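You operate a simulated robot arm through the tools that you are given. There is no shell and no other tool.

You are at the controls of a simulated robot arm. One attempt, no reset.

TASK
Wet the scrub pad and scrub both ink stains off the cleaning bench.
Fine: wet it on the blue tray; put the pad back. Set down upright: scrub pad. What is to be rubbed or washed off counts as gone when no trace of it is left.

Only the result counts: the job must be done as asked and must still hold three seconds after the hand-in. Knocking over, shifting, dropping, spilling or breaking anything else fails it.

THE ROBOT
A 6-joint arm with a three-finger gripper, fixed in place. Base frame: the origin is on the floor under the middle of its stand, x ahead of it, y to its left, z up. Readings come in mm, rad, newtons and seconds.
It reaches about 1213 mm from its shoulder. Its first joint turns from -2.897 to 2.897 rad. Payload 4.89 kg.
The TCP is the grasp point between the finger pads, 30 mm short of the fingertips. In the tool frame z runs along the fingers and y along their closing line. The gripper opens to 164 mm; its body begins 125 mm behind the TCP.
Orientation is that of the tool frame in the base frame, as a unit quaternion [x, y, z, w]. With the fingers straight down and closing along the base's y, the tool's x points along the base's -x, its y along +y and its z along -z.

THE INTERFACE
- The arm moves only by the tool drive_tool. Its argument "increments" is a list that holds one entry, the list of rows, each a list of 7 numbers: the shift along the tool's x, y, z in mm, then the turn, a rotation vector about the tool's x, y, z in rad, then the opening, from 0 (shut) to 1 (fully open). In form: [[[x, y, z, ax, ay, az, claw], ...]]. A call has 1 to 20 rows; each row shifts and turns the commanded pose from where the row before left it, along the tool's axes as they then stand. Rows are played at 5 a second. More than 50 mm and 0.15 rad between two rows, or a gripper value outside its range, and nothing of the call is played. A pose out of reach is approached as far as the arm can. The call stops where the force on the tool passes 70 N (or 10 N more than at its start, if that is more) or the arm is blocked; 0.2 s more then pass. Each finger travels about 108 mm/s and halts on what it meets, pressing with about 39 N; the grip force reading is that of the motor and also rises with nothing between the fingers. The clock runs only during rows and for 0.2 s after the last one: add rows that do not move to give the fingers time. The reply holds the time, the measured pose of the TCP, the force on the tool along the base axes, the opening and the grip force, in the units named above and with some noise, with the torque about the TCP (base axes, N m) and any sound that the robot's microphone picked up, and new pictures: "views" is both (left out), scene, wrist or none.
- Cameras (640 x 400 px; columns grow to the right, rows downward): "scene" is fixed at [67.8, 484.6, 1429.4]; the picture's right is [-0.40, -0.92, 0.00], its down [-0.46, 0.20, -0.87] and it looks along [0.79, -0.34, -0.50] (base axes); focal length 336 px, centre (320, 200). "wrist" rides on the gripper at [76, -2, -152] in the tool frame; the picture's right is [0.02, 1.00, 0.00], its down [-0.88, 0.02, -0.47] and it looks along [-0.47, 0.01, 0.88] (tool axes); focal length 247 px, centre (320, 200). There is no depth. A picture from a camera that has moved, and an enlarged one, comes with that camera's place and axes in the base frame and with its lens. The place of the scene camera against the robot may be out by one fixed shift of up to 25 mm in any direction.
- raise_lower(by): moves the trunk up (or, below 0, down) by that many mm; the arm rides with it, the base frame stays. It gives what a move gives, with no picture.
- enlarge(camera, box): a new picture of the part [left, top, right, bottom] of that camera's present view, enlarged. The clock stands still meanwhile.
- hand_in(): hands the job in; it is judged then, once.

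Places have to be worked out from the pictures, the camera data and where the tool is seen. Open the gripper and draw the arm clear of the work before you hand the job in, unless the task says otherwise.

The tools are called after "Request:" as name(argument=value, ...) on one line, values as JSON. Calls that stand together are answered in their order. drive_tool: Moves the arm, as the interface text tells. Its arguments: {"type":"object","properties":{"increments":{"type":"array"},"views":{"type":"string","enum":["both","scene","wrist","none"]}},"required":["increments"]} The other tools are called the same way: raise_lower (by) moves the trunk up or down; enlarge (camera, box) takes an enlarged picture of a part of a camera's view; hand_in () hands the job in.

At the start:

```text
time: 0.0
ee_pos: [546.4, 314.5, 1141.5]
tcp_rot: [0.0, 1.0, 0.0, 0.001]
contact_force: [-0.1, -0.8, 0.0]
moment: [0.02, -0.03, 0.01]
finger_gap: 164.2
finger_force: 0.0
trunk travel left (down, up): [-175.0, 215.0]
```

scene: 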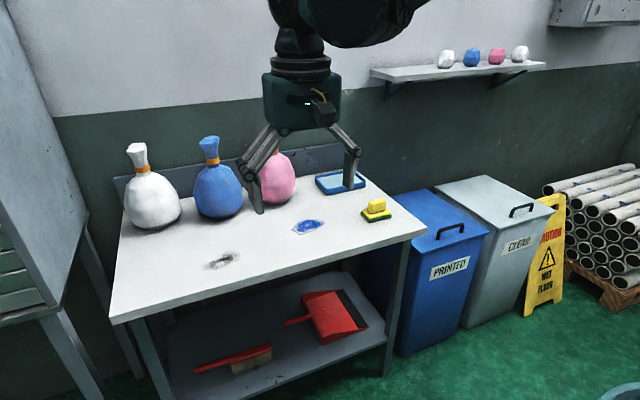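
wrist: 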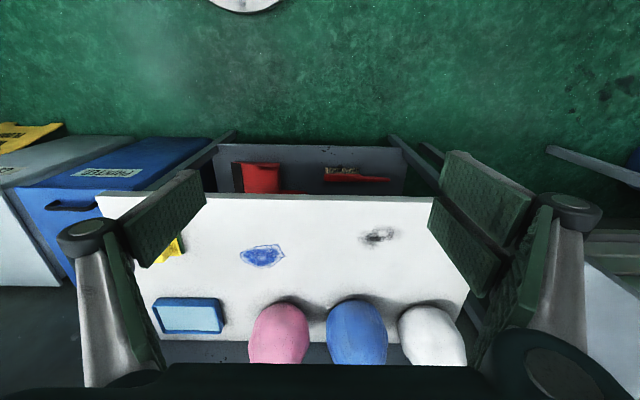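

The first pictures show the bench with a yellow/green scrub pad, a blue tray, a black-ish stain and a blue stain, and three bags behind. I'll enlarge the regions for detail before moving.

Request:
enlarge(camera="scene", box=[290, 150, 430, 240])

Request:
enlarge(camera="scene", box=[100, 130, 440, 340])

Request:
enlarge(camera="wrist", box=[90, 180, 480, 370])

```text
4.44 times, centred on (360, 195) of scene
camera zoom: at [67.8, 484.6, 1429.4], right [-0.4, -0.92, 0.0], down [-0.46, 0.2, -0.87], along [0.79, -0.34, -0.5], focal length 1494 px, centre (142, 222)
```

zoom: 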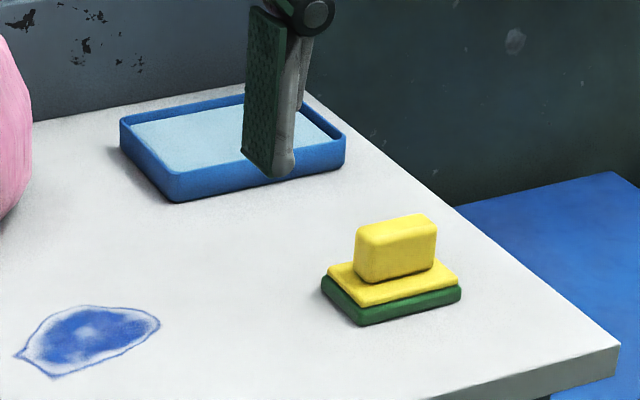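

```text
1.88 times, centred on (270, 235) of scene
camera zoom: at [67.8, 484.6, 1429.4], right [-0.4, -0.92, 0.0], down [-0.46, 0.2, -0.87], along [0.79, -0.34, -0.5], focal length 633 px, centre (414, 134)
```

zoom: 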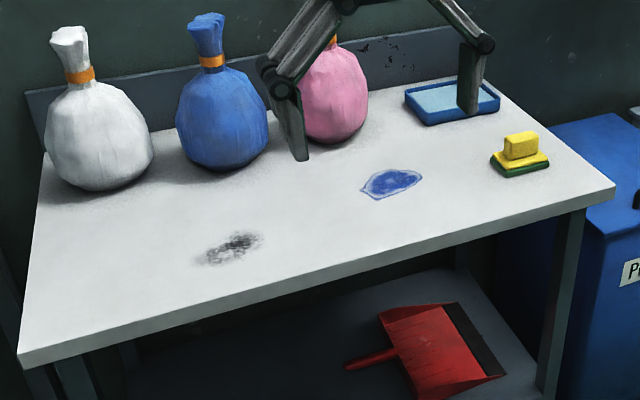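

```text
1.64 times, centred on (285, 275) of wrist
camera zoom: at [469.4, 312.8, 1292.8], right [-0.02, 1.0, 0.0], down [0.88, 0.02, 0.47], along [0.47, 0.01, -0.88], focal length 405 px, centre (377, 77)
```

zoom: 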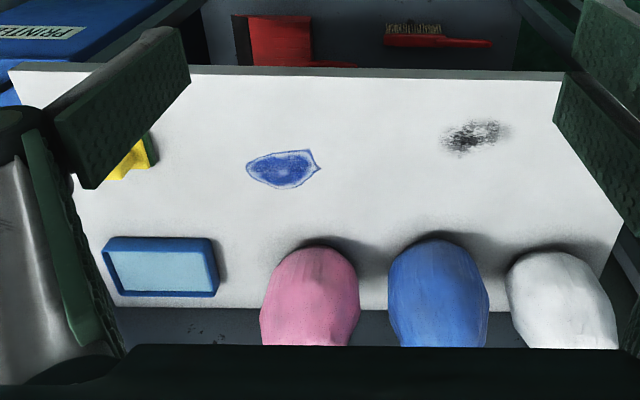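

From triangulating the two views I put the bench top near z≈852. On it the blue stain is at about (852,189), the black stain at (790,451), the pad at (815,-31) and the tray at (1048,-20). I'll move at the present height to a place short of the pad so the wrist camera can see it.

Request:
drive_tool(increments=[[[-17.4, -34.5, 0, 0, 0, 0, 1], [-17.4, -34.5, 0, 0, 0, 0, 1], [-17.4, -34.5, 0, 0, 0, 0, 1], [-17.4, -34.5, 0, 0, 0, 0, 1], [-17.4, -34.5, 0, 0, 0, 0, 1], [-17.4, -34.5, 0, 0, 0, 0, 1], [-17.4, -34.5, 0, 0, 0, 0, 1], [-17.4, -34.5, 0, 0, 0, 0, 1], [-17.4, -34.5, 0, 0, 0, 0, 1], [-17.4, -34.5, 0, 0, 0, 0, 1], [0, 0, 0, 0, 0, 0, 1]]])

```text
time: 2.4
ee_pos: [719.3, -30.1, 1140.5]
tcp_rot: [0.0, 1.0, 0.0, 0.001]
contact_force: [0.8, 0.7, -0.5]
moment: [0.03, 0.06, 0.0]
finger_gap: 164.1
finger_force: 0.0
trunk travel left (down, up): [-175.0, 215.0]
camera wrist: at [643.2, -32.4, 1292.1], right [-0.02, 1.0, 0.0], down [0.88, 0.02, 0.47], along [0.47, 0.01, -0.88], focal length 247 px, centre (320, 200)
```

scene: 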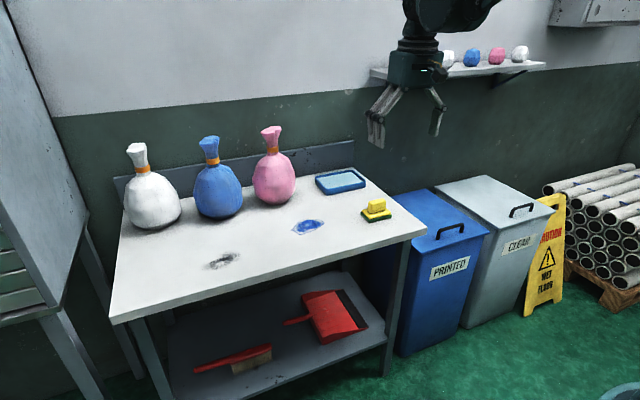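
wrist: 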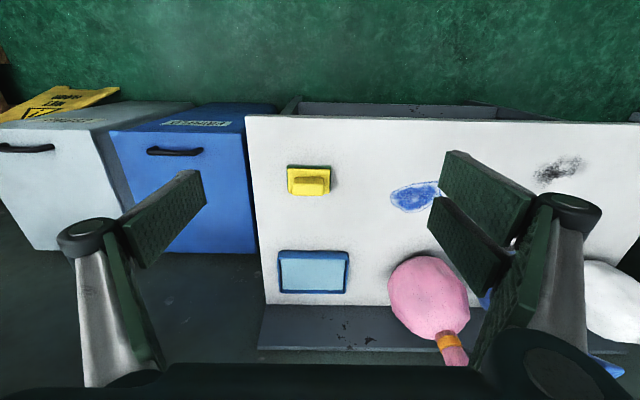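

The pad and tray are now in clear view between the fingers. I'll enlarge them to measure accurately.

Request:
enlarge(camera="wrist", box=[250, 150, 370, 225])

Request:
enlarge(camera="wrist", box=[240, 220, 400, 320])

Request:
enlarge(camera="scene", box=[295, 155, 405, 235])

Request:
enlarge(camera="scene", box=[350, 70, 470, 160])

```text
5.33 times, centred on (310, 188) of wrist
camera zoom: at [643.2, -32.4, 1292.1], right [-0.02, 1.0, 0.0], down [0.88, 0.02, 0.47], along [0.47, 0.01, -0.88], focal length 1317 px, centre (373, 267)
```

zoom: 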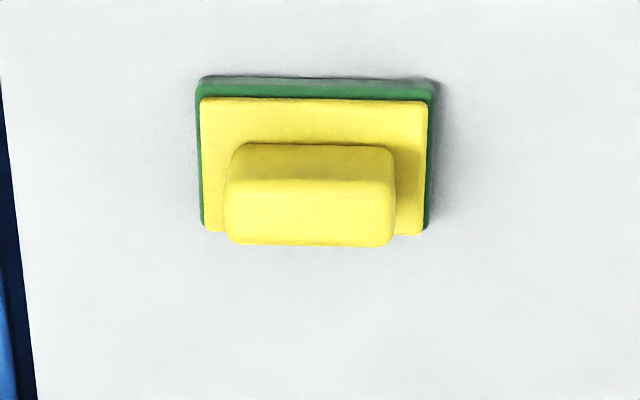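

```text
4.00 times, centred on (320, 270) of wrist
camera zoom: at [643.2, -32.4, 1292.1], right [-0.02, 1.0, 0.0], down [0.88, 0.02, 0.47], along [0.47, 0.01, -0.88], focal length 988 px, centre (320, -80)
```

zoom: 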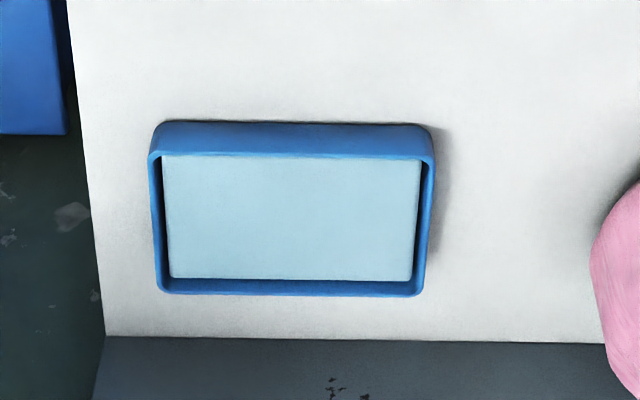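

```text
5.00 times, centred on (350, 195) of scene
camera zoom: at [67.8, 484.6, 1429.4], right [-0.4, -0.92, 0.0], down [-0.46, 0.2, -0.87], along [0.79, -0.34, -0.5], focal length 1681 px, centre (170, 225)
```

zoom: 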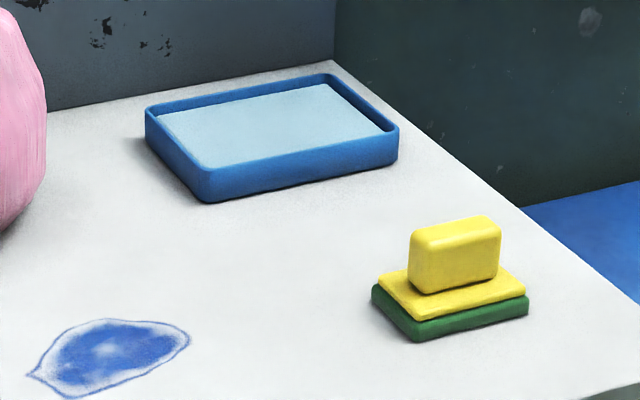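

```text
4.44 times, centred on (410, 115) of scene
camera zoom: at [67.8, 484.6, 1429.4], right [-0.4, -0.92, 0.0], down [-0.46, 0.2, -0.87], along [0.79, -0.34, -0.5], focal length 1494 px, centre (-80, 578)
```

zoom: 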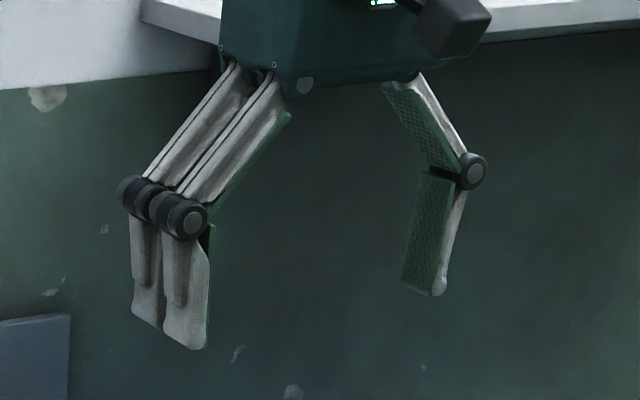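

Comparing the two wrist views over the known baseline, the bench top is more likely near z≈812–825, with the pad near (845,-50). The handle is a ridge about 61 mm along y and 26 mm along x. The paired fingers are spread about 48 mm, so I need to close along x. I'll first move above the pad and lower part way to re-measure.

Request:
drive_tool(increments=[[[-25, -4, 20, 0, 0, 0, 1], [-25, -4, 20, 0, 0, 0, 1], [-25, -4, 20, 0, 0, 0, 1], [-25, -4, 20, 0, 0, 0, 1], [-25, -4, 20, 0, 0, 0, 1], [0, 0, 0, 0, 0, 0, 1], [0, 0, 0, 0, 0, 0, 1]]], views="wrist")

```text
time: 4.0
ee_pos: [845.1, -47.8, 1039.1]
tcp_rot: [0.0, 1.0, 0.0, 0.0]
contact_force: [-0.2, -0.9, -0.5]
moment: [0.01, 0.11, 0.01]
finger_gap: 164.0
finger_force: 0.0
trunk travel left (down, up): [-175.0, 215.0]
camera wrist: at [768.6, -50.8, 1191.9], right [-0.02, 1.0, 0.0], down [0.88, 0.02, 0.47], along [0.47, 0.01, -0.88], focal length 247 px, centre (320, 200)
```

wrist: 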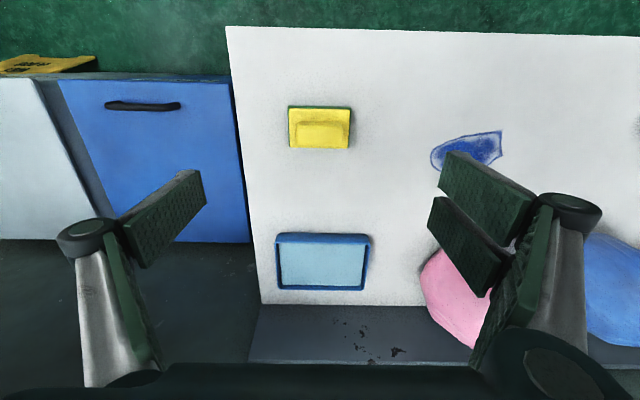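

Request:
enlarge(camera="wrist", box=[260, 90, 380, 165])

Request:
enlarge(camera="wrist", box=[240, 210, 400, 310])

Request:
enlarge(camera="wrist", box=[400, 100, 560, 200])

```text
5.33 times, centred on (320, 128) of wrist
camera zoom: at [768.6, -50.8, 1191.9], right [-0.02, 1.0, 0.0], down [0.88, 0.02, 0.47], along [0.47, 0.01, -0.88], focal length 1317 px, centre (320, 587)
```

zoom: 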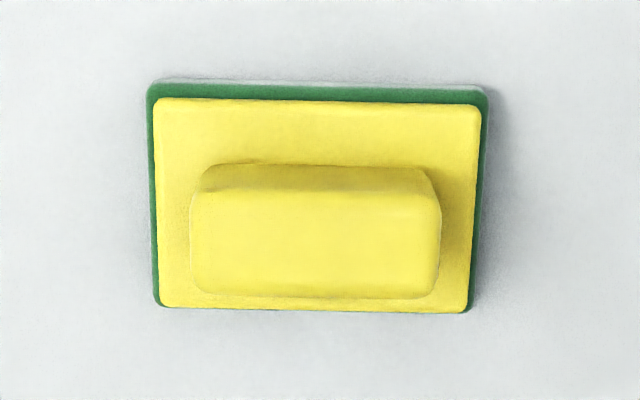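

```text
4.00 times, centred on (320, 260) of wrist
camera zoom: at [768.6, -50.8, 1191.9], right [-0.02, 1.0, 0.0], down [0.88, 0.02, 0.47], along [0.47, 0.01, -0.88], focal length 988 px, centre (320, -40)
```

zoom: 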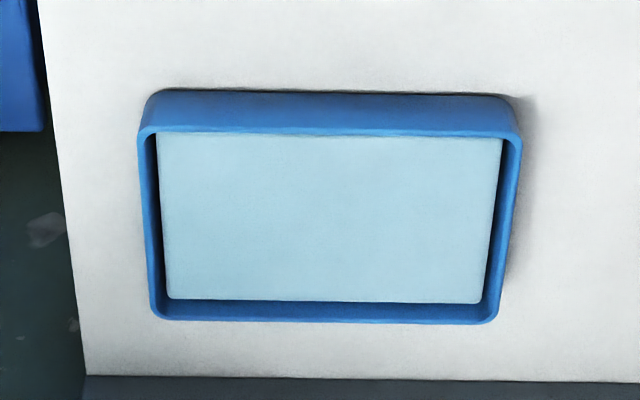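

```text
4.00 times, centred on (480, 150) of wrist
camera zoom: at [768.6, -50.8, 1191.9], right [-0.02, 1.0, 0.0], down [0.88, 0.02, 0.47], along [0.47, 0.01, -0.88], focal length 988 px, centre (-320, 400)
```

zoom: 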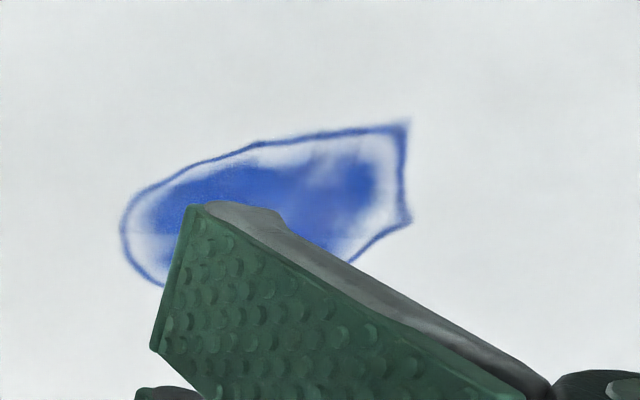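

Triangulating the two latest wrist views against the start view gives bench z≈817, pad centre at about (843.5,-50.5) and aligned with the base axes, and tray centre at about (1096,-40) with its rim near z≈844. Next I turn the tool 90° about its axis so the fingers close along base x, and preshape the gripper to about 65 mm while still high.

Request:
drive_tool(increments=[[[0, 0, 0, 0, 0, 0.1309, 1], [0, 0, 0, 0, 0, 0.1309, 1], [0, 0, 0, 0, 0, 0.1309, 1], [0, 0, 0, 0, 0, 0.1309, 1], [0, 0, 0, 0, 0, 0.1309, 1], [0, 0, 0, 0, 0, 0.1309, 1], [0, 0, 0, 0, 0, 0.1309, 0.8], [0, 0, 0, 0, 0, 0.1309, 0.6], [0, 0, 0, 0, 0, 0.1309, 0.4], [0, 0, 0, 0, 0, 0.1309, 0.4], [0, 0, 0, 0, 0, 0.1309, 0.4], [0, 0, 0, 0, 0, 0.1309, 0.4], [0, 0, 0, 0, 0, 0, 0.4], [0, 0, 0, 0, 0, 0, 0.4]]])

```text
time: 7.0
ee_pos: [845.8, -50.2, 1041.4]
tcp_rot: [0.707, 0.707, 0.0, 0.0]
contact_force: [-0.6, -0.1, -0.2]
moment: [-0.01, 0.03, 0.01]
finger_gap: 65.7
finger_force: 0.0
trunk travel left (down, up): [-175.0, 215.0]
camera wrist: at [843.4, 25.9, 1192.7], right [1.0, 0.02, 0.0], down [0.02, -0.88, 0.47], along [0.01, -0.47, -0.88], focal length 247 px, centre (320, 200)
```

scene: 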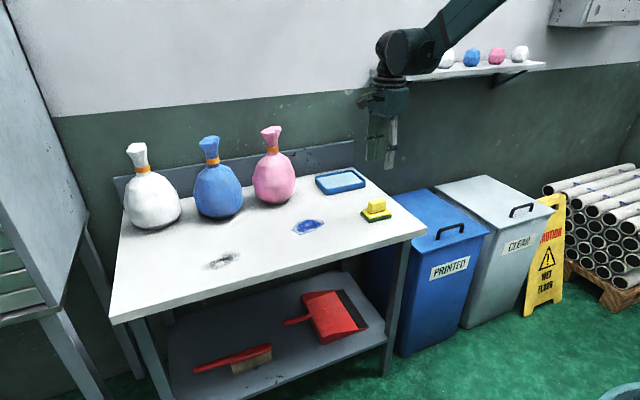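
wrist: 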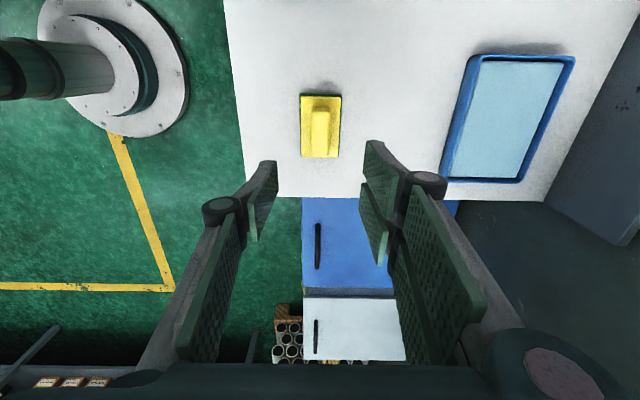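

The tool now closes along x with the pad centred between the fingers. I'll enlarge this view to check the alignment before going down.

Request:
enlarge(camera="wrist", box=[260, 80, 380, 155])

Request:
enlarge(camera="scene", box=[340, 60, 440, 230])

```text
5.33 times, centred on (320, 118) of wrist
camera zoom: at [843.4, 25.9, 1192.7], right [1.0, 0.02, 0.0], down [0.02, -0.88, 0.47], along [0.01, -0.47, -0.88], focal length 1317 px, centre (320, 640)
```

zoom: 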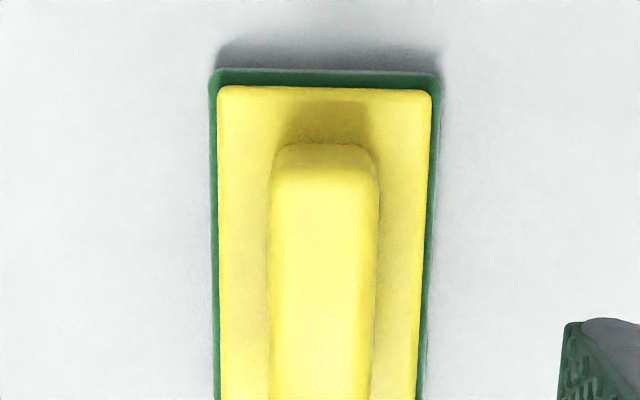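

```text
2.35 times, centred on (390, 145) of scene
camera zoom: at [67.8, 484.6, 1429.4], right [-0.4, -0.92, 0.0], down [-0.46, 0.2, -0.87], along [0.79, -0.34, -0.5], focal length 791 px, centre (155, 329)
```

zoom: 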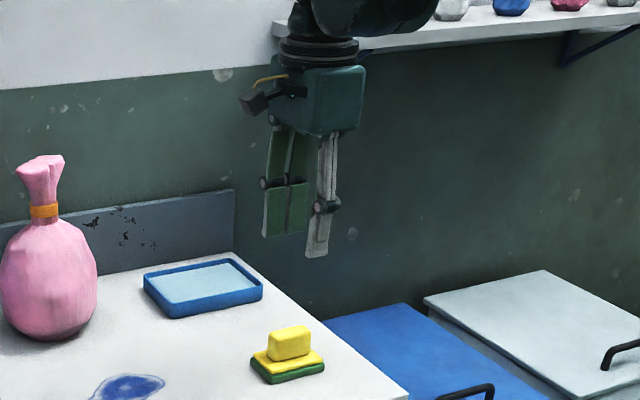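

The handle centre works out at about (845.5,-50) and the TCP is at (845.8,-50.2), so they are well aligned. I'm going down 140 mm and will then look again before the last part.

Request:
drive_tool(increments=[[[0, 0, 28, 0, 0, 0, 0.4], [0, 0, 28, 0, 0, 0, 0.4], [0, 0, 28, 0, 0, 0, 0.4], [0, 0, 28, 0, 0, 0, 0.4], [0, 0, 28, 0, 0, 0, 0.4], [0, 0, 0, 0, 0, 0, 0.4], [0, 0, 0, 0, 0, 0, 0.4]]])

Request:
enlarge(camera="scene", box=[330, 120, 430, 235])

```text
time: 8.6
ee_pos: [844.0, -49.6, 901.3]
tcp_rot: [0.707, 0.707, 0.0, 0.0]
contact_force: [0.2, 0.1, -0.2]
moment: [-0.01, 0.04, 0.03]
finger_gap: 65.5
finger_force: 0.0
trunk travel left (down, up): [-175.0, 215.0]
camera wrist: at [842.0, 26.6, 1052.0], right [1.0, 0.02, 0.0], down [0.02, -0.88, 0.47], along [0.01, -0.47, -0.88], focal length 247 px, centre (320, 200)
```

scene: 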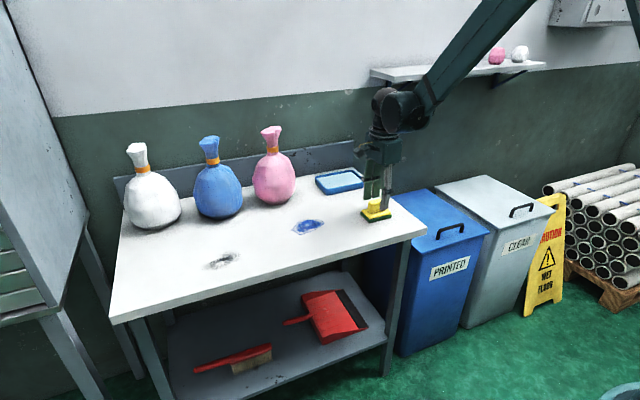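
wrist: 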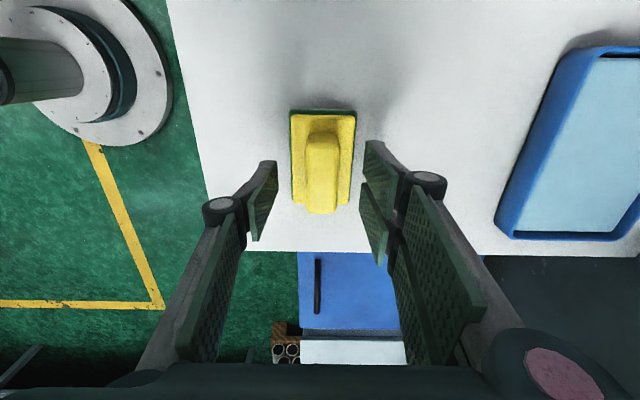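

```text
3.48 times, centred on (380, 178) of scene
camera zoom: at [67.8, 484.6, 1429.4], right [-0.4, -0.92, 0.0], down [-0.46, 0.2, -0.87], along [0.79, -0.34, -0.5], focal length 1169 px, centre (111, 278)
```

zoom: 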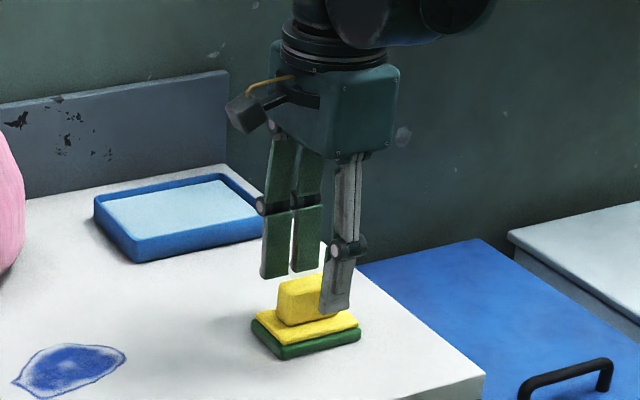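

The geometry agrees with the view: handle top is near z≈877 and the slab top near 842. I lower 20 mm so the tips sit about 9 mm above the slab, then close gently on the handle.

Request:
drive_tool(increments=[[[0, 0, 10, 0, 0, 0, 0.4], [0, 0, 10, 0, 0, 0, 0.4], [0, 0, 0, 0, 0, 0, 0.4], [0, 0, 0, 0, 0, 0, 0.3], [0, 0, 0, 0, 0, 0, 0.2], [0, 0, 0, 0, 0, 0, 0.1], [0, 0, 0, 0, 0, 0, 0], [0, 0, 0, 0, 0, 0, 0], [0, 0, 0, 0, 0, 0, 0]]])

Request:
enlarge(camera="scene", box=[330, 120, 430, 235])

```text
time: 10.6
ee_pos: [844.9, -49.8, 880.5]
tcp_rot: [0.707, 0.708, -0.001, 0.0]
contact_force: [0.1, 0.0, 0.0]
moment: [0.01, -0.02, 0.01]
finger_gap: 25.2
finger_force: 39.5
trunk travel left (down, up): [-175.0, 215.0]
camera wrist: at [842.9, 26.0, 1031.5], right [1.0, 0.02, 0.0], down [0.02, -0.88, 0.47], along [0.01, -0.47, -0.88], focal length 247 px, centre (320, 200)
```

scene: 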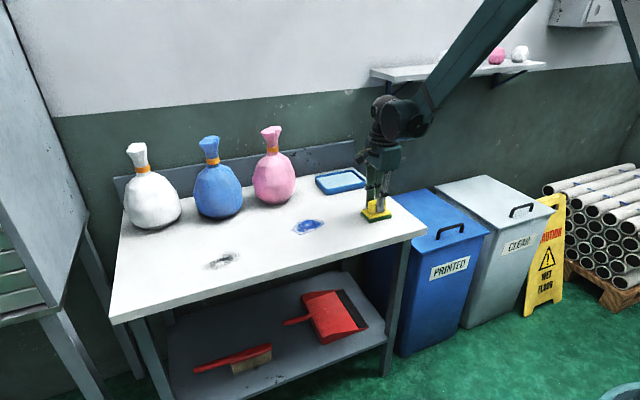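
wrist: 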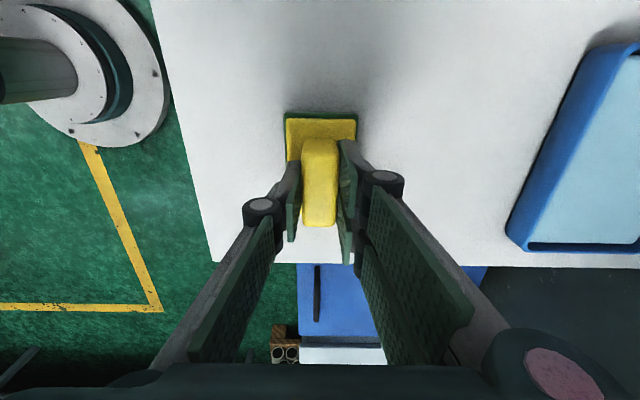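

```text
3.48 times, centred on (380, 178) of scene
camera zoom: at [67.8, 484.6, 1429.4], right [-0.4, -0.92, 0.0], down [-0.46, 0.2, -0.87], along [0.79, -0.34, -0.5], focal length 1169 px, centre (111, 278)
```

zoom: 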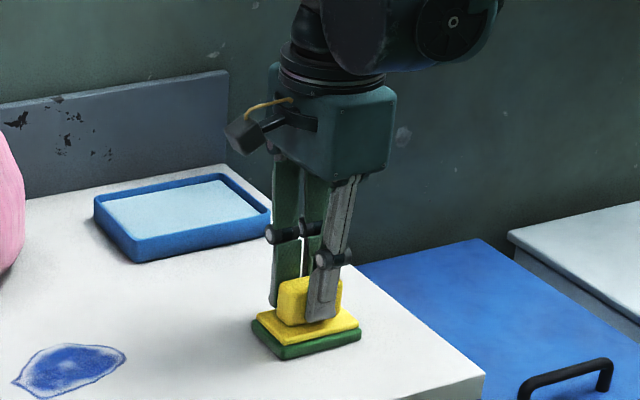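

The grip is firm: gap 25.2 mm at 39.5 N, with the TCP at z=880.5 while the pad rests on the bench. I lift the pad 90 mm straight up and check it.

Request:
drive_tool(increments=[[[0, 0, -10, 0, 0, 0, 0], [0, 0, -20, 0, 0, 0, 0], [0, 0, -20, 0, 0, 0, 0], [0, 0, -20, 0, 0, 0, 0], [0, 0, -20, 0, 0, 0, 0], [0, 0, 0, 0, 0, 0, 0], [0, 0, 0, 0, 0, 0, 0]]])

Request:
enlarge(camera="scene", box=[330, 90, 430, 205])

```text
time: 12.2
ee_pos: [843.8, -51.3, 969.8]
tcp_rot: [0.707, 0.707, 0.0, 0.001]
contact_force: [0.2, -0.2, 0.6]
moment: [0.0, -0.02, 0.0]
finger_gap: 0.0
finger_force: 38.6
trunk travel left (down, up): [-175.0, 215.0]
camera wrist: at [842.0, 25.5, 1120.7], right [1.0, 0.02, 0.0], down [0.02, -0.88, 0.47], along [0.01, -0.47, -0.88], focal length 247 px, centre (320, 200)
```

scene: 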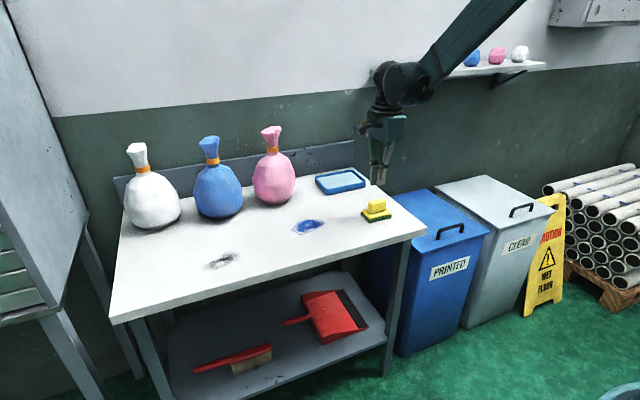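
wrist: 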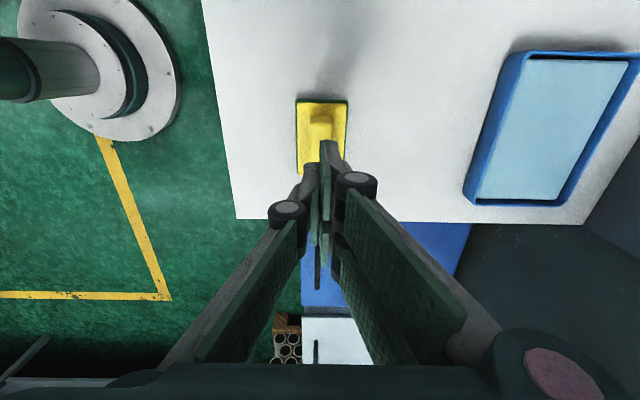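

```text
3.48 times, centred on (380, 148) of scene
camera zoom: at [67.8, 484.6, 1429.4], right [-0.4, -0.92, 0.0], down [-0.46, 0.2, -0.87], along [0.79, -0.34, -0.5], focal length 1169 px, centre (111, 383)
```

zoom: 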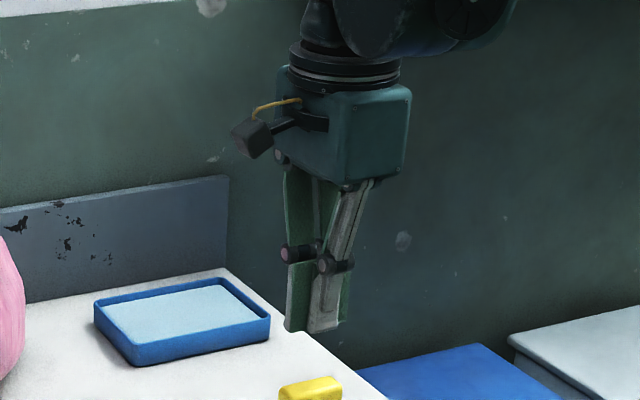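

The gap now reads 0, so the handle slipped out of the fingers, and the pad still appears to be in place. I'll look closely at the pad before gripping again.

Request:
enlarge(camera="scene", box=[350, 185, 410, 230])

Request:
enlarge(camera="wrist", box=[270, 80, 390, 220])

```text
8.89 times, centred on (380, 208) of scene
camera zoom: at [67.8, 484.6, 1429.4], right [-0.4, -0.92, 0.0], down [-0.46, 0.2, -0.87], along [0.79, -0.34, -0.5], focal length 2988 px, centre (-213, 133)
```

zoom: 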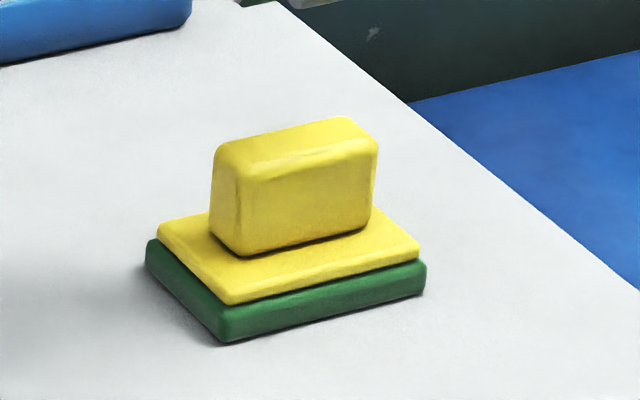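

```text
2.86 times, centred on (330, 150) of wrist
camera zoom: at [842.0, 25.5, 1120.7], right [1.0, 0.02, 0.0], down [0.02, -0.88, 0.47], along [0.01, -0.47, -0.88], focal length 706 px, centre (291, 343)
```

zoom: 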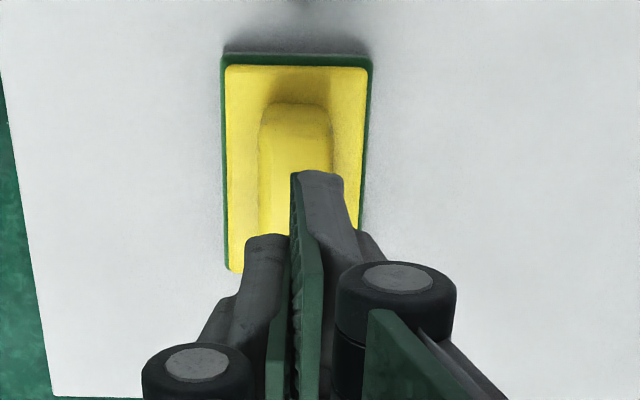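

The pad is upright and has not moved. The close-up suggests the base is only about 20 mm thick, so I can grip about 8 mm deeper. I reopen, come back down to z≈876 and check the fingertip clearance in a zoom.

Request:
drive_tool(increments=[[[0, 0, 0, 0, 0, 0, 0.2], [1, 1, 0, 0, 0, 0, 0.4], [0, 0, 0, 0, 0, 0, 0.4], [0, 0, 24, 0, 0, 0, 0.4], [0, 0, 24, 0, 0, 0, 0.4], [0, 0, 24, 0, 0, 0, 0.4], [0, 0, 14, 0, 0, 0, 0.4], [0, 0, 6, 0, 0, 0, 0.4], [0, 0, 0, 0, 0, 0, 0.4], [0, 0, 0, 0, 0, 0, 0.4]]], views="wrist")

Request:
enlarge(camera="scene", box=[350, 165, 410, 225])

Request:
enlarge(camera="wrist", box=[240, 90, 400, 280])

```text
time: 14.4
ee_pos: [848.1, -48.0, 878.1]
tcp_rot: [0.707, 0.707, 0.001, -0.001]
contact_force: [0.8, 0.0, -0.7]
moment: [-0.01, -0.01, 0.01]
finger_gap: 65.7
finger_force: 0.0
trunk travel left (down, up): [-175.0, 215.0]
camera wrist: at [844.9, 27.1, 1030.0], right [1.0, 0.02, 0.0], down [0.02, -0.88, 0.47], along [0.01, -0.47, -0.88], focal length 247 px, centre (320, 200)
```

wrist: 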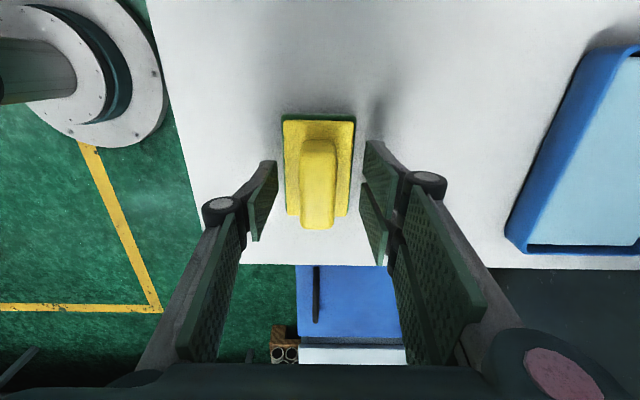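

```text
6.67 times, centred on (380, 195) of scene
camera zoom: at [67.8, 484.6, 1429.4], right [-0.4, -0.92, 0.0], down [-0.46, 0.2, -0.87], along [0.79, -0.34, -0.5], focal length 2241 px, centre (-80, 233)
```

zoom: 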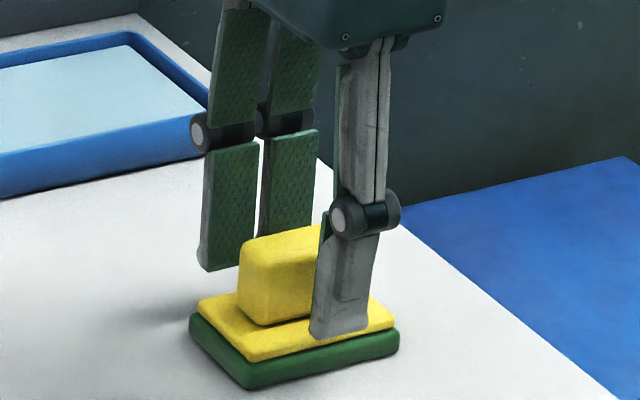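

```text
2.11 times, centred on (320, 185) of wrist
camera zoom: at [844.9, 27.1, 1030.0], right [1.0, 0.02, 0.0], down [0.02, -0.88, 0.47], along [0.01, -0.47, -0.88], focal length 520 px, centre (320, 232)
```

zoom: 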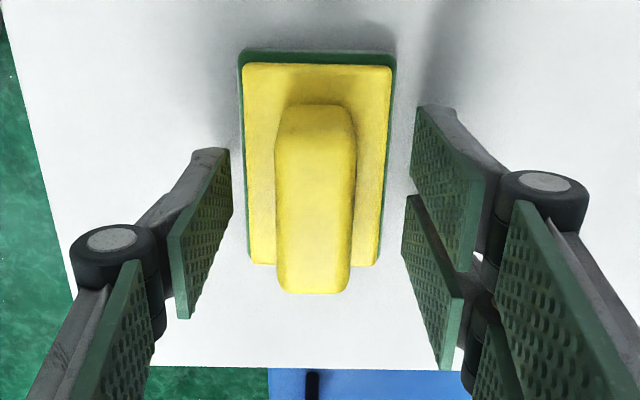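

The fingers straddle the handle. I need a tighter zoom to judge how high the tips are above the slab.

Request:
enlarge(camera="scene", box=[364, 190, 400, 222])

```text
12.50 times, centred on (382, 206) of scene
camera zoom: at [67.8, 484.6, 1429.4], right [-0.4, -0.92, 0.0], down [-0.46, 0.2, -0.87], along [0.79, -0.34, -0.5], focal length 4202 px, centre (-455, 125)
```

zoom: 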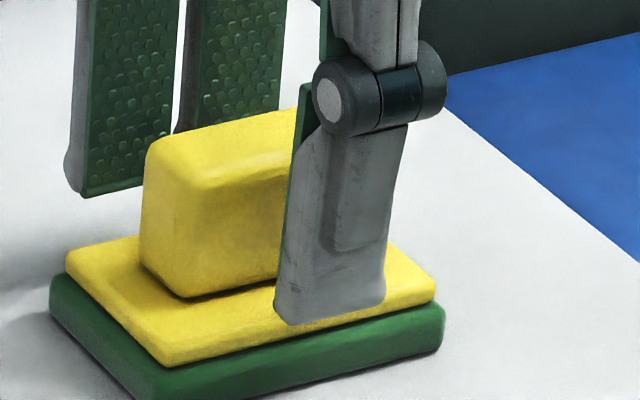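

The fingertips are still about 9–10 mm above the slab, which fits a base about 20 mm thick. I lower 7 mm more for a deeper grip, then close.

Request:
drive_tool(increments=[[[0, 0, 4, 0, 0, 0, 0.4], [0, 0, 3, 0, 0, 0, 0.4], [0, 0, 0, 0, 0, 0, 0.4], [0, 0, 0, 0, 0, 0, 0.3], [0, 0, 0, 0, 0, 0, 0.2], [0, 0, 0, 0, 0, 0, 0.1], [0, 0, 0, 0, 0, 0, 0], [0, 0, 0, 0, 0, 0, 0], [0, 0, 0, 0, 0, 0, 0]]], views="wrist")

Request:
enlarge(camera="scene", box=[355, 180, 405, 222])

Request:
enlarge(camera="wrist", box=[240, 90, 400, 280])

```text
time: 16.4
ee_pos: [846.9, -47.8, 872.4]
tcp_rot: [0.707, 0.707, 0.0, 0.0]
contact_force: [-1.2, -0.6, 0.9]
moment: [0.02, -0.03, -0.03]
finger_gap: 25.2
finger_force: 39.1
trunk travel left (down, up): [-175.0, 215.0]
camera wrist: at [844.5, 27.9, 1023.4], right [1.0, 0.02, 0.0], down [0.02, -0.88, 0.47], along [0.01, -0.47, -0.88], focal length 247 px, centre (320, 200)
```

wrist: 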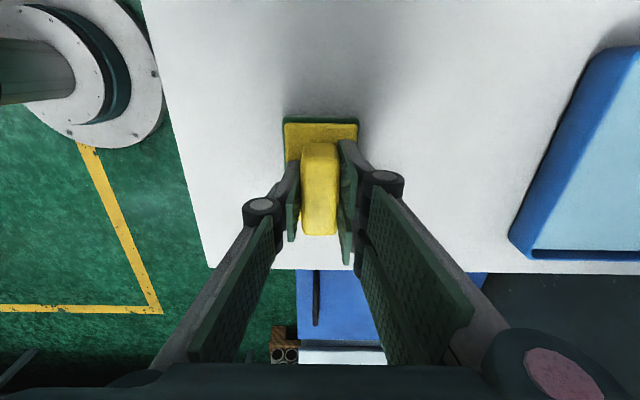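

```text
9.52 times, centred on (380, 201) of scene
camera zoom: at [67.8, 484.6, 1429.4], right [-0.4, -0.92, 0.0], down [-0.46, 0.2, -0.87], along [0.79, -0.34, -0.5], focal length 3201 px, centre (-251, 190)
```

zoom: 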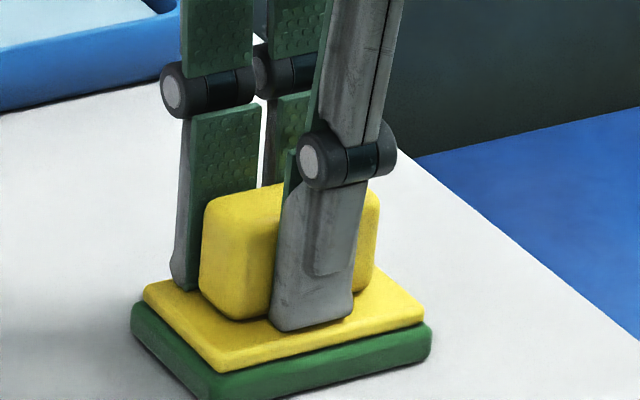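

```text
2.11 times, centred on (320, 185) of wrist
camera zoom: at [844.5, 27.9, 1023.4], right [1.0, 0.02, 0.0], down [0.02, -0.88, 0.47], along [0.01, -0.47, -0.88], focal length 520 px, centre (320, 232)
```

zoom: 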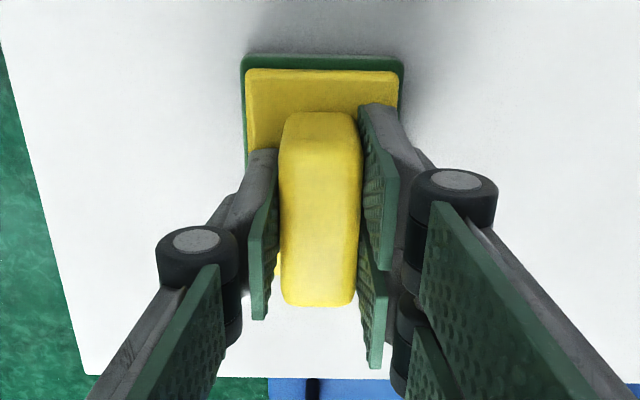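

The fingers now grip most of the handle's height, with the gap at 25.2 mm. This time I lift slowly in small steps and check that the gap holds.

Request:
drive_tool(increments=[[[0, 0, -2, 0, 0, 0, 0], [0, 0, -2, 0, 0, 0, 0], [0, 0, -2, 0, 0, 0, 0], [0, 0, -2, 0, 0, 0, 0], [0, 0, -2, 0, 0, 0, 0], [0, 0, 0, 0, 0, 0, 0]]], views="scene")

Request:
enlarge(camera="scene", box=[355, 180, 405, 222])

```text
time: 17.8
ee_pos: [846.3, -47.0, 882.9]
tcp_rot: [0.707, 0.707, 0.0, 0.001]
contact_force: [-0.1, -0.4, -1.2]
moment: [-0.01, 0.0, 0.0]
finger_gap: 25.3
finger_force: 38.7
trunk travel left (down, up): [-175.0, 215.0]
```

scene: 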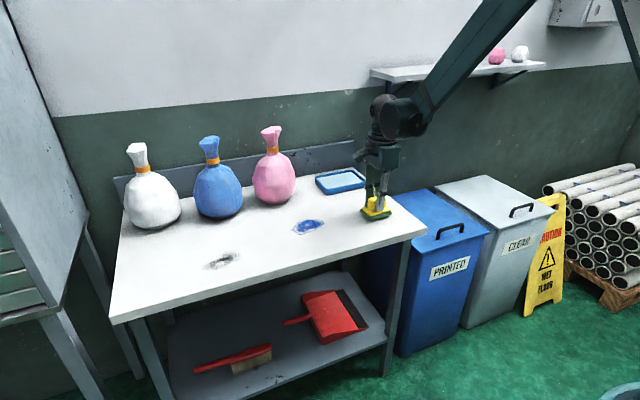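

```text
9.52 times, centred on (380, 201) of scene
camera zoom: at [67.8, 484.6, 1429.4], right [-0.4, -0.92, 0.0], down [-0.46, 0.2, -0.87], along [0.79, -0.34, -0.5], focal length 3201 px, centre (-251, 190)
```

zoom: 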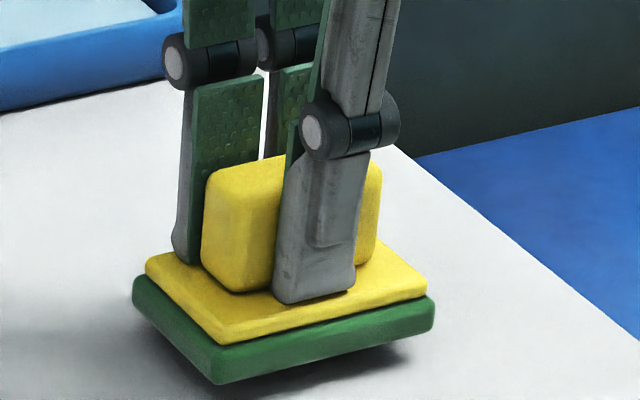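

The pad is lifted and level, with the gap still 25.3 mm. I continue up slowly to about z=950, then check again.

Request:
drive_tool(increments=[[[0, 0, -5, 0, 0, 0, 0], [0, 0, -8, 0, 0, 0, 0], [0, 0, -8, 0, 0, 0, 0], [0, 0, -8, 0, 0, 0, 0], [0, 0, -8, 0, 0, 0, 0], [0, 0, -8, 0, 0, 0, 0], [0, 0, -8, 0, 0, 0, 0], [0, 0, -8, 0, 0, 0, 0], [0, 0, -6.5, 0, 0, 0, 0], [0, 0, 0, 0, 0, 0, 0]]])

```text
time: 20.0
ee_pos: [847.1, -49.5, 949.1]
tcp_rot: [0.707, 0.708, 0.0, 0.0]
contact_force: [0.4, 0.0, -0.4]
moment: [-0.01, 0.02, 0.01]
finger_gap: 25.5
finger_force: 39.2
trunk travel left (down, up): [-175.0, 215.0]
camera wrist: at [844.5, 27.4, 1100.8], right [1.0, 0.02, 0.0], down [0.02, -0.88, 0.47], along [0.01, -0.47, -0.88], focal length 247 px, centre (320, 200)
```

scene: 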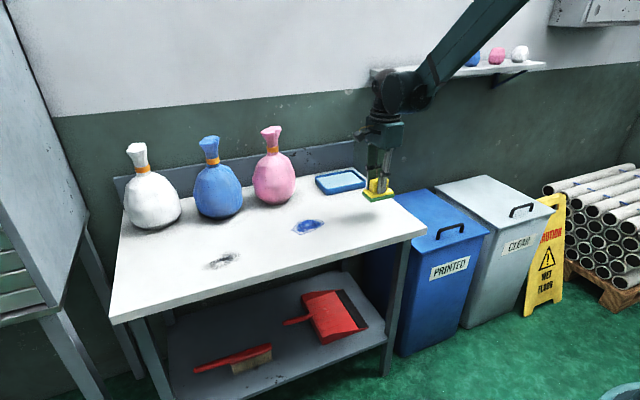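
wrist: 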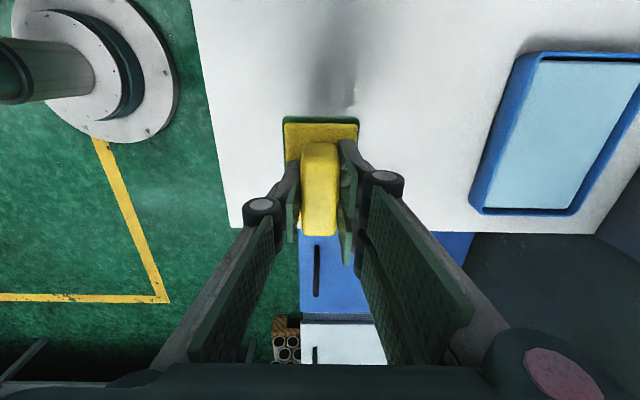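

The pad is held securely at z≈949. I now carry it over the tray toward (1092,-40), with the pad bottom about 50 mm above the rim.

Request:
drive_tool(increments=[[[0.5, 10, 0, 0, 0, 0, 0], [0.8, 18, 0, 0, 0, 0, 0], [0.8, 20, 0, 0, 0, 0, 0], [0.8, 20, 0, 0, 0, 0, 0], [0.8, 20, 0, 0, 0, 0, 0], [0.8, 20, 0, 0, 0, 0, 0], [0.8, 20, 0, 0, 0, 0, 0], [0.8, 20, 0, 0, 0, 0, 0], [0.8, 20, 0, 0, 0, 0, 0], [0.8, 20, 0, 0, 0, 0, 0], [0.8, 20, 0, 0, 0, 0, 0], [0.8, 20, 0, 0, 0, 0, 0], [0, 18, 0, 0, 0, 0, 0], [0, 0, 0, 0, 0, 0, 0], [0, 0, 0, 0, 0, 0, 0]]])

Request:
enlarge(camera="scene", box=[290, 100, 400, 210])

```text
time: 23.2
ee_pos: [1093.1, -38.4, 948.6]
tcp_rot: [0.707, 0.707, 0.0, 0.0]
contact_force: [0.0, -0.4, -0.7]
moment: [0.0, 0.02, -0.02]
finger_gap: 25.4
finger_force: 39.7
trunk travel left (down, up): [-175.0, 215.0]
camera wrist: at [1090.3, 36.8, 1100.9], right [1.0, 0.02, 0.0], down [0.02, -0.88, 0.47], along [0.01, -0.47, -0.88], focal length 247 px, centre (320, 200)
```

scene: 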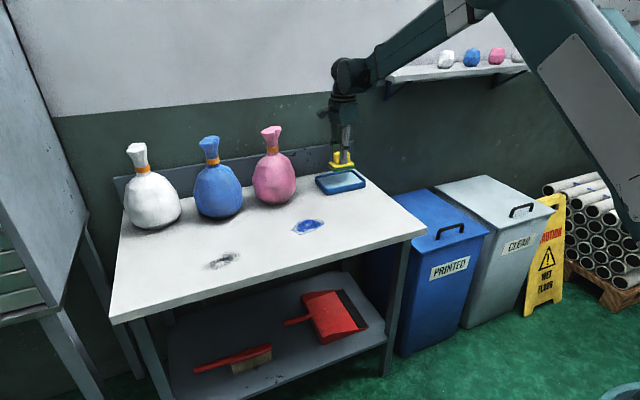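
wrist: 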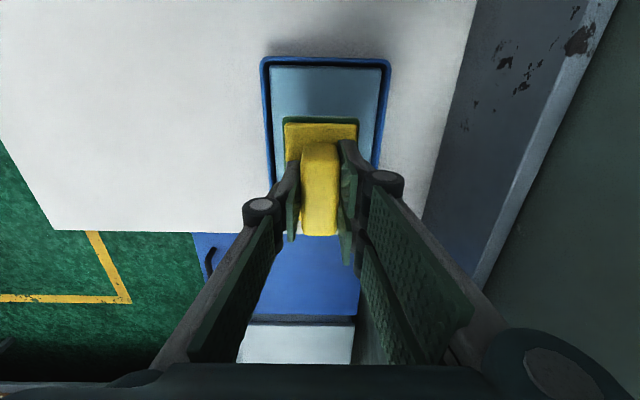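

```text
3.64 times, centred on (345, 155) of scene
camera zoom: at [67.8, 484.6, 1429.4], right [-0.4, -0.92, 0.0], down [-0.46, 0.2, -0.87], along [0.79, -0.34, -0.5], focal length 1222 px, centre (229, 364)
```

zoom: 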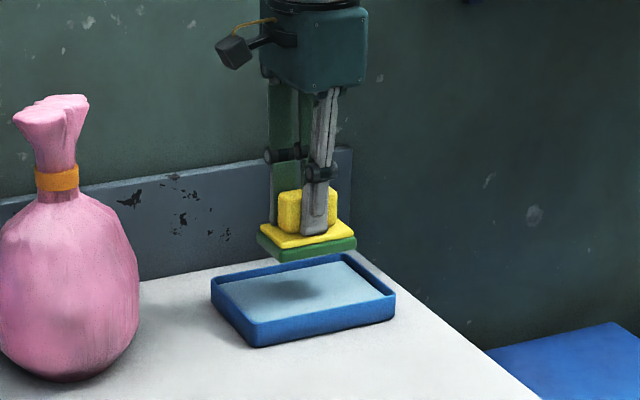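

The tray is reachable and the arm is over it. I'll enlarge the wrist view to check that the pad is centred over the tray's inside.

Request:
enlarge(camera="wrist", box=[230, 40, 430, 165])

```text
3.20 times, centred on (330, 102) of wrist
camera zoom: at [1090.3, 36.8, 1100.9], right [1.0, 0.02, 0.0], down [0.02, -0.88, 0.47], along [0.01, -0.47, -0.88], focal length 790 px, centre (288, 512)
```

zoom: 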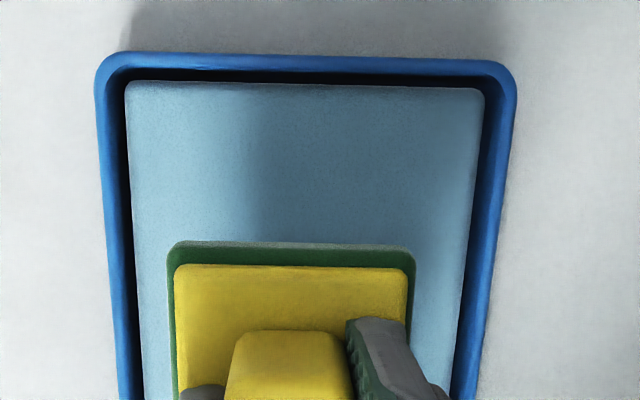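

The pad spans about x 1060–1123 and y -87..3, well inside the tray (x 1036–1154, y -124..44). I lower quickly to just above the expected wet surface, stopping at z≈900.

Request:
drive_tool(increments=[[[0, 1, 8, 0, 0, 0, 0], [0, 1, 10, 0, 0, 0, 0], [0, 1, 10, 0, 0, 0, 0], [0, 0, 10, 0, 0, 0, 0], [0, 0, 8, 0, 0, 0, 0], [0, 0, 4, 0, 0, 0, 0], [0, 0, 0, 0, 0, 0, 0]]])

Request:
enlarge(camera="scene", box=[300, 130, 380, 200])

```text
time: 24.8
ee_pos: [1094.5, -39.1, 900.0]
tcp_rot: [0.707, 0.707, -0.001, 0.0]
contact_force: [0.5, -1.2, -0.8]
moment: [-0.01, 0.02, 0.0]
finger_gap: 25.3
finger_force: 38.7
trunk travel left (down, up): [-175.0, 215.0]
camera wrist: at [1092.8, 36.3, 1051.1], right [1.0, 0.02, 0.0], down [0.02, -0.88, 0.47], along [0.01, -0.47, -0.88], focal length 247 px, centre (320, 200)
```

scene: 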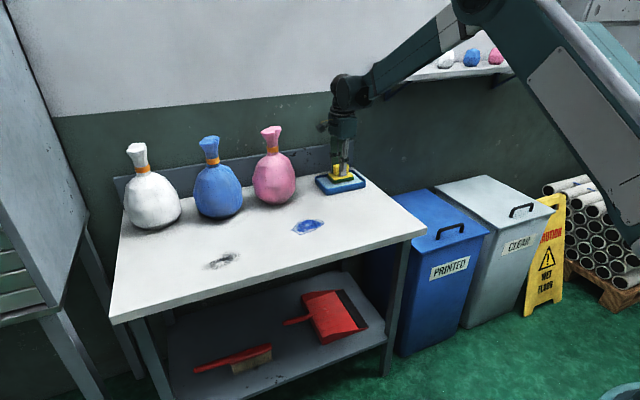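
wrist: 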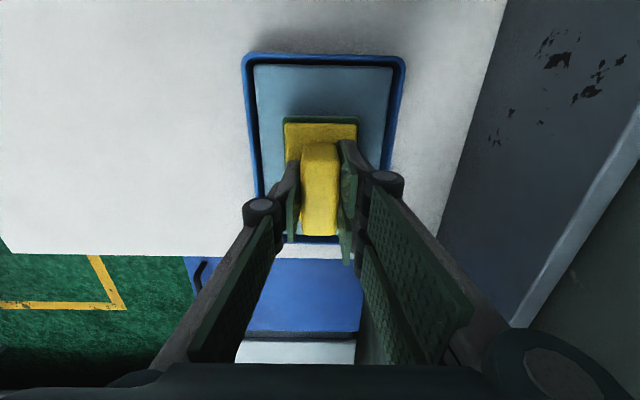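

```text
5.71 times, centred on (340, 165) of scene
camera zoom: at [67.8, 484.6, 1429.4], right [-0.4, -0.92, 0.0], down [-0.46, 0.2, -0.87], along [0.79, -0.34, -0.5], focal length 1921 px, centre (206, 400)
```

zoom: 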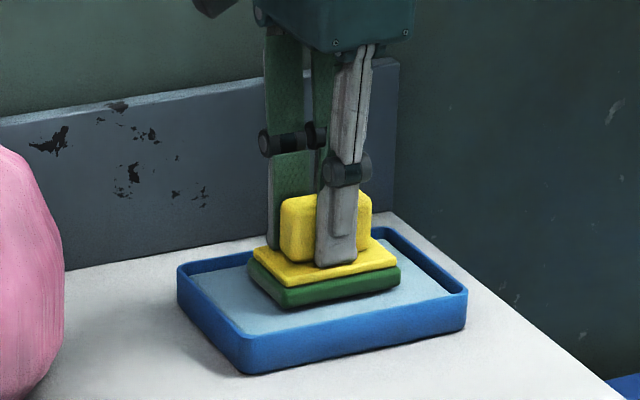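

No contact is felt yet and the pad hovers just above the wet surface. I go down in 1.5 mm steps and watch the force.

Request:
drive_tool(increments=[[[0, 0, 1.5, 0, 0, 0, 0], [0, 0, 1.5, 0, 0, 0, 0], [0, 0, 1.5, 0, 0, 0, 0], [0, 0, 1.5, 0, 0, 0, 0], [0, 0, 0, 0, 0, 0, 0]]], views="none")

```text
time: 26.0
ee_pos: [1094.7, -39.8, 894.9]
tcp_rot: [0.707, 0.708, 0.001, 0.0]
contact_force: [2.3, 1.1, 22.9]
moment: [0.01, -0.11, 0.0]
finger_gap: 25.0
finger_force: 38.7
trunk travel left (down, up): [-175.0, 215.0]
```

Contact: 22.9 N upward at z≈894.9, so the pad is pressed on the wet surface. I hold it there for a second to soak and take a look.

Request:
drive_tool(increments=[[[0, 0, 0, 0, 0, 0, 0], [0, 0, 0, 0, 0, 0, 0], [0, 0, 0, 0, 0, 0, 0], [0, 0, 0, 0, 0, 0, 0], [0, 0, 0, 0, 0, 0, 0]]], views="scene")

Request:
enlarge(camera="scene", box=[300, 130, 380, 200])

```text
time: 27.2
ee_pos: [1094.7, -38.1, 895.1]
tcp_rot: [0.707, 0.708, 0.0, 0.0]
contact_force: [6.1, -0.5, 30.2]
moment: [0.0, -0.23, 0.0]
finger_gap: 25.0
finger_force: 39.4
trunk travel left (down, up): [-175.0, 215.0]
```

scene: 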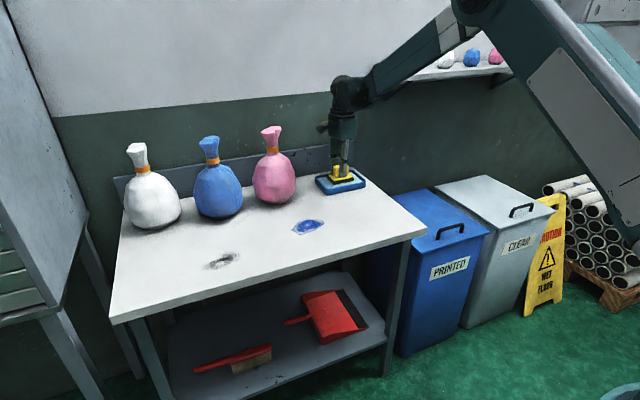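

```text
5.71 times, centred on (340, 165) of scene
camera zoom: at [67.8, 484.6, 1429.4], right [-0.4, -0.92, 0.0], down [-0.46, 0.2, -0.87], along [0.79, -0.34, -0.5], focal length 1921 px, centre (206, 400)
```

zoom: 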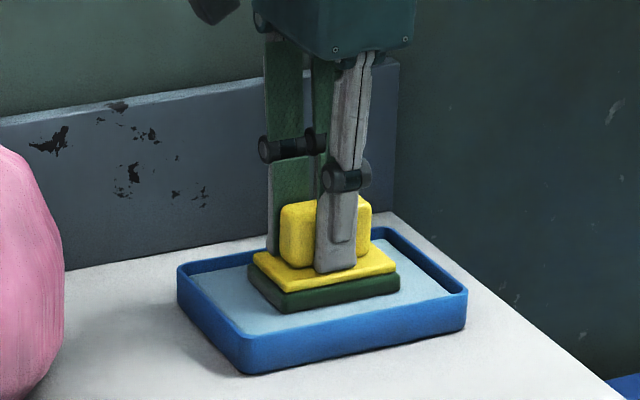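

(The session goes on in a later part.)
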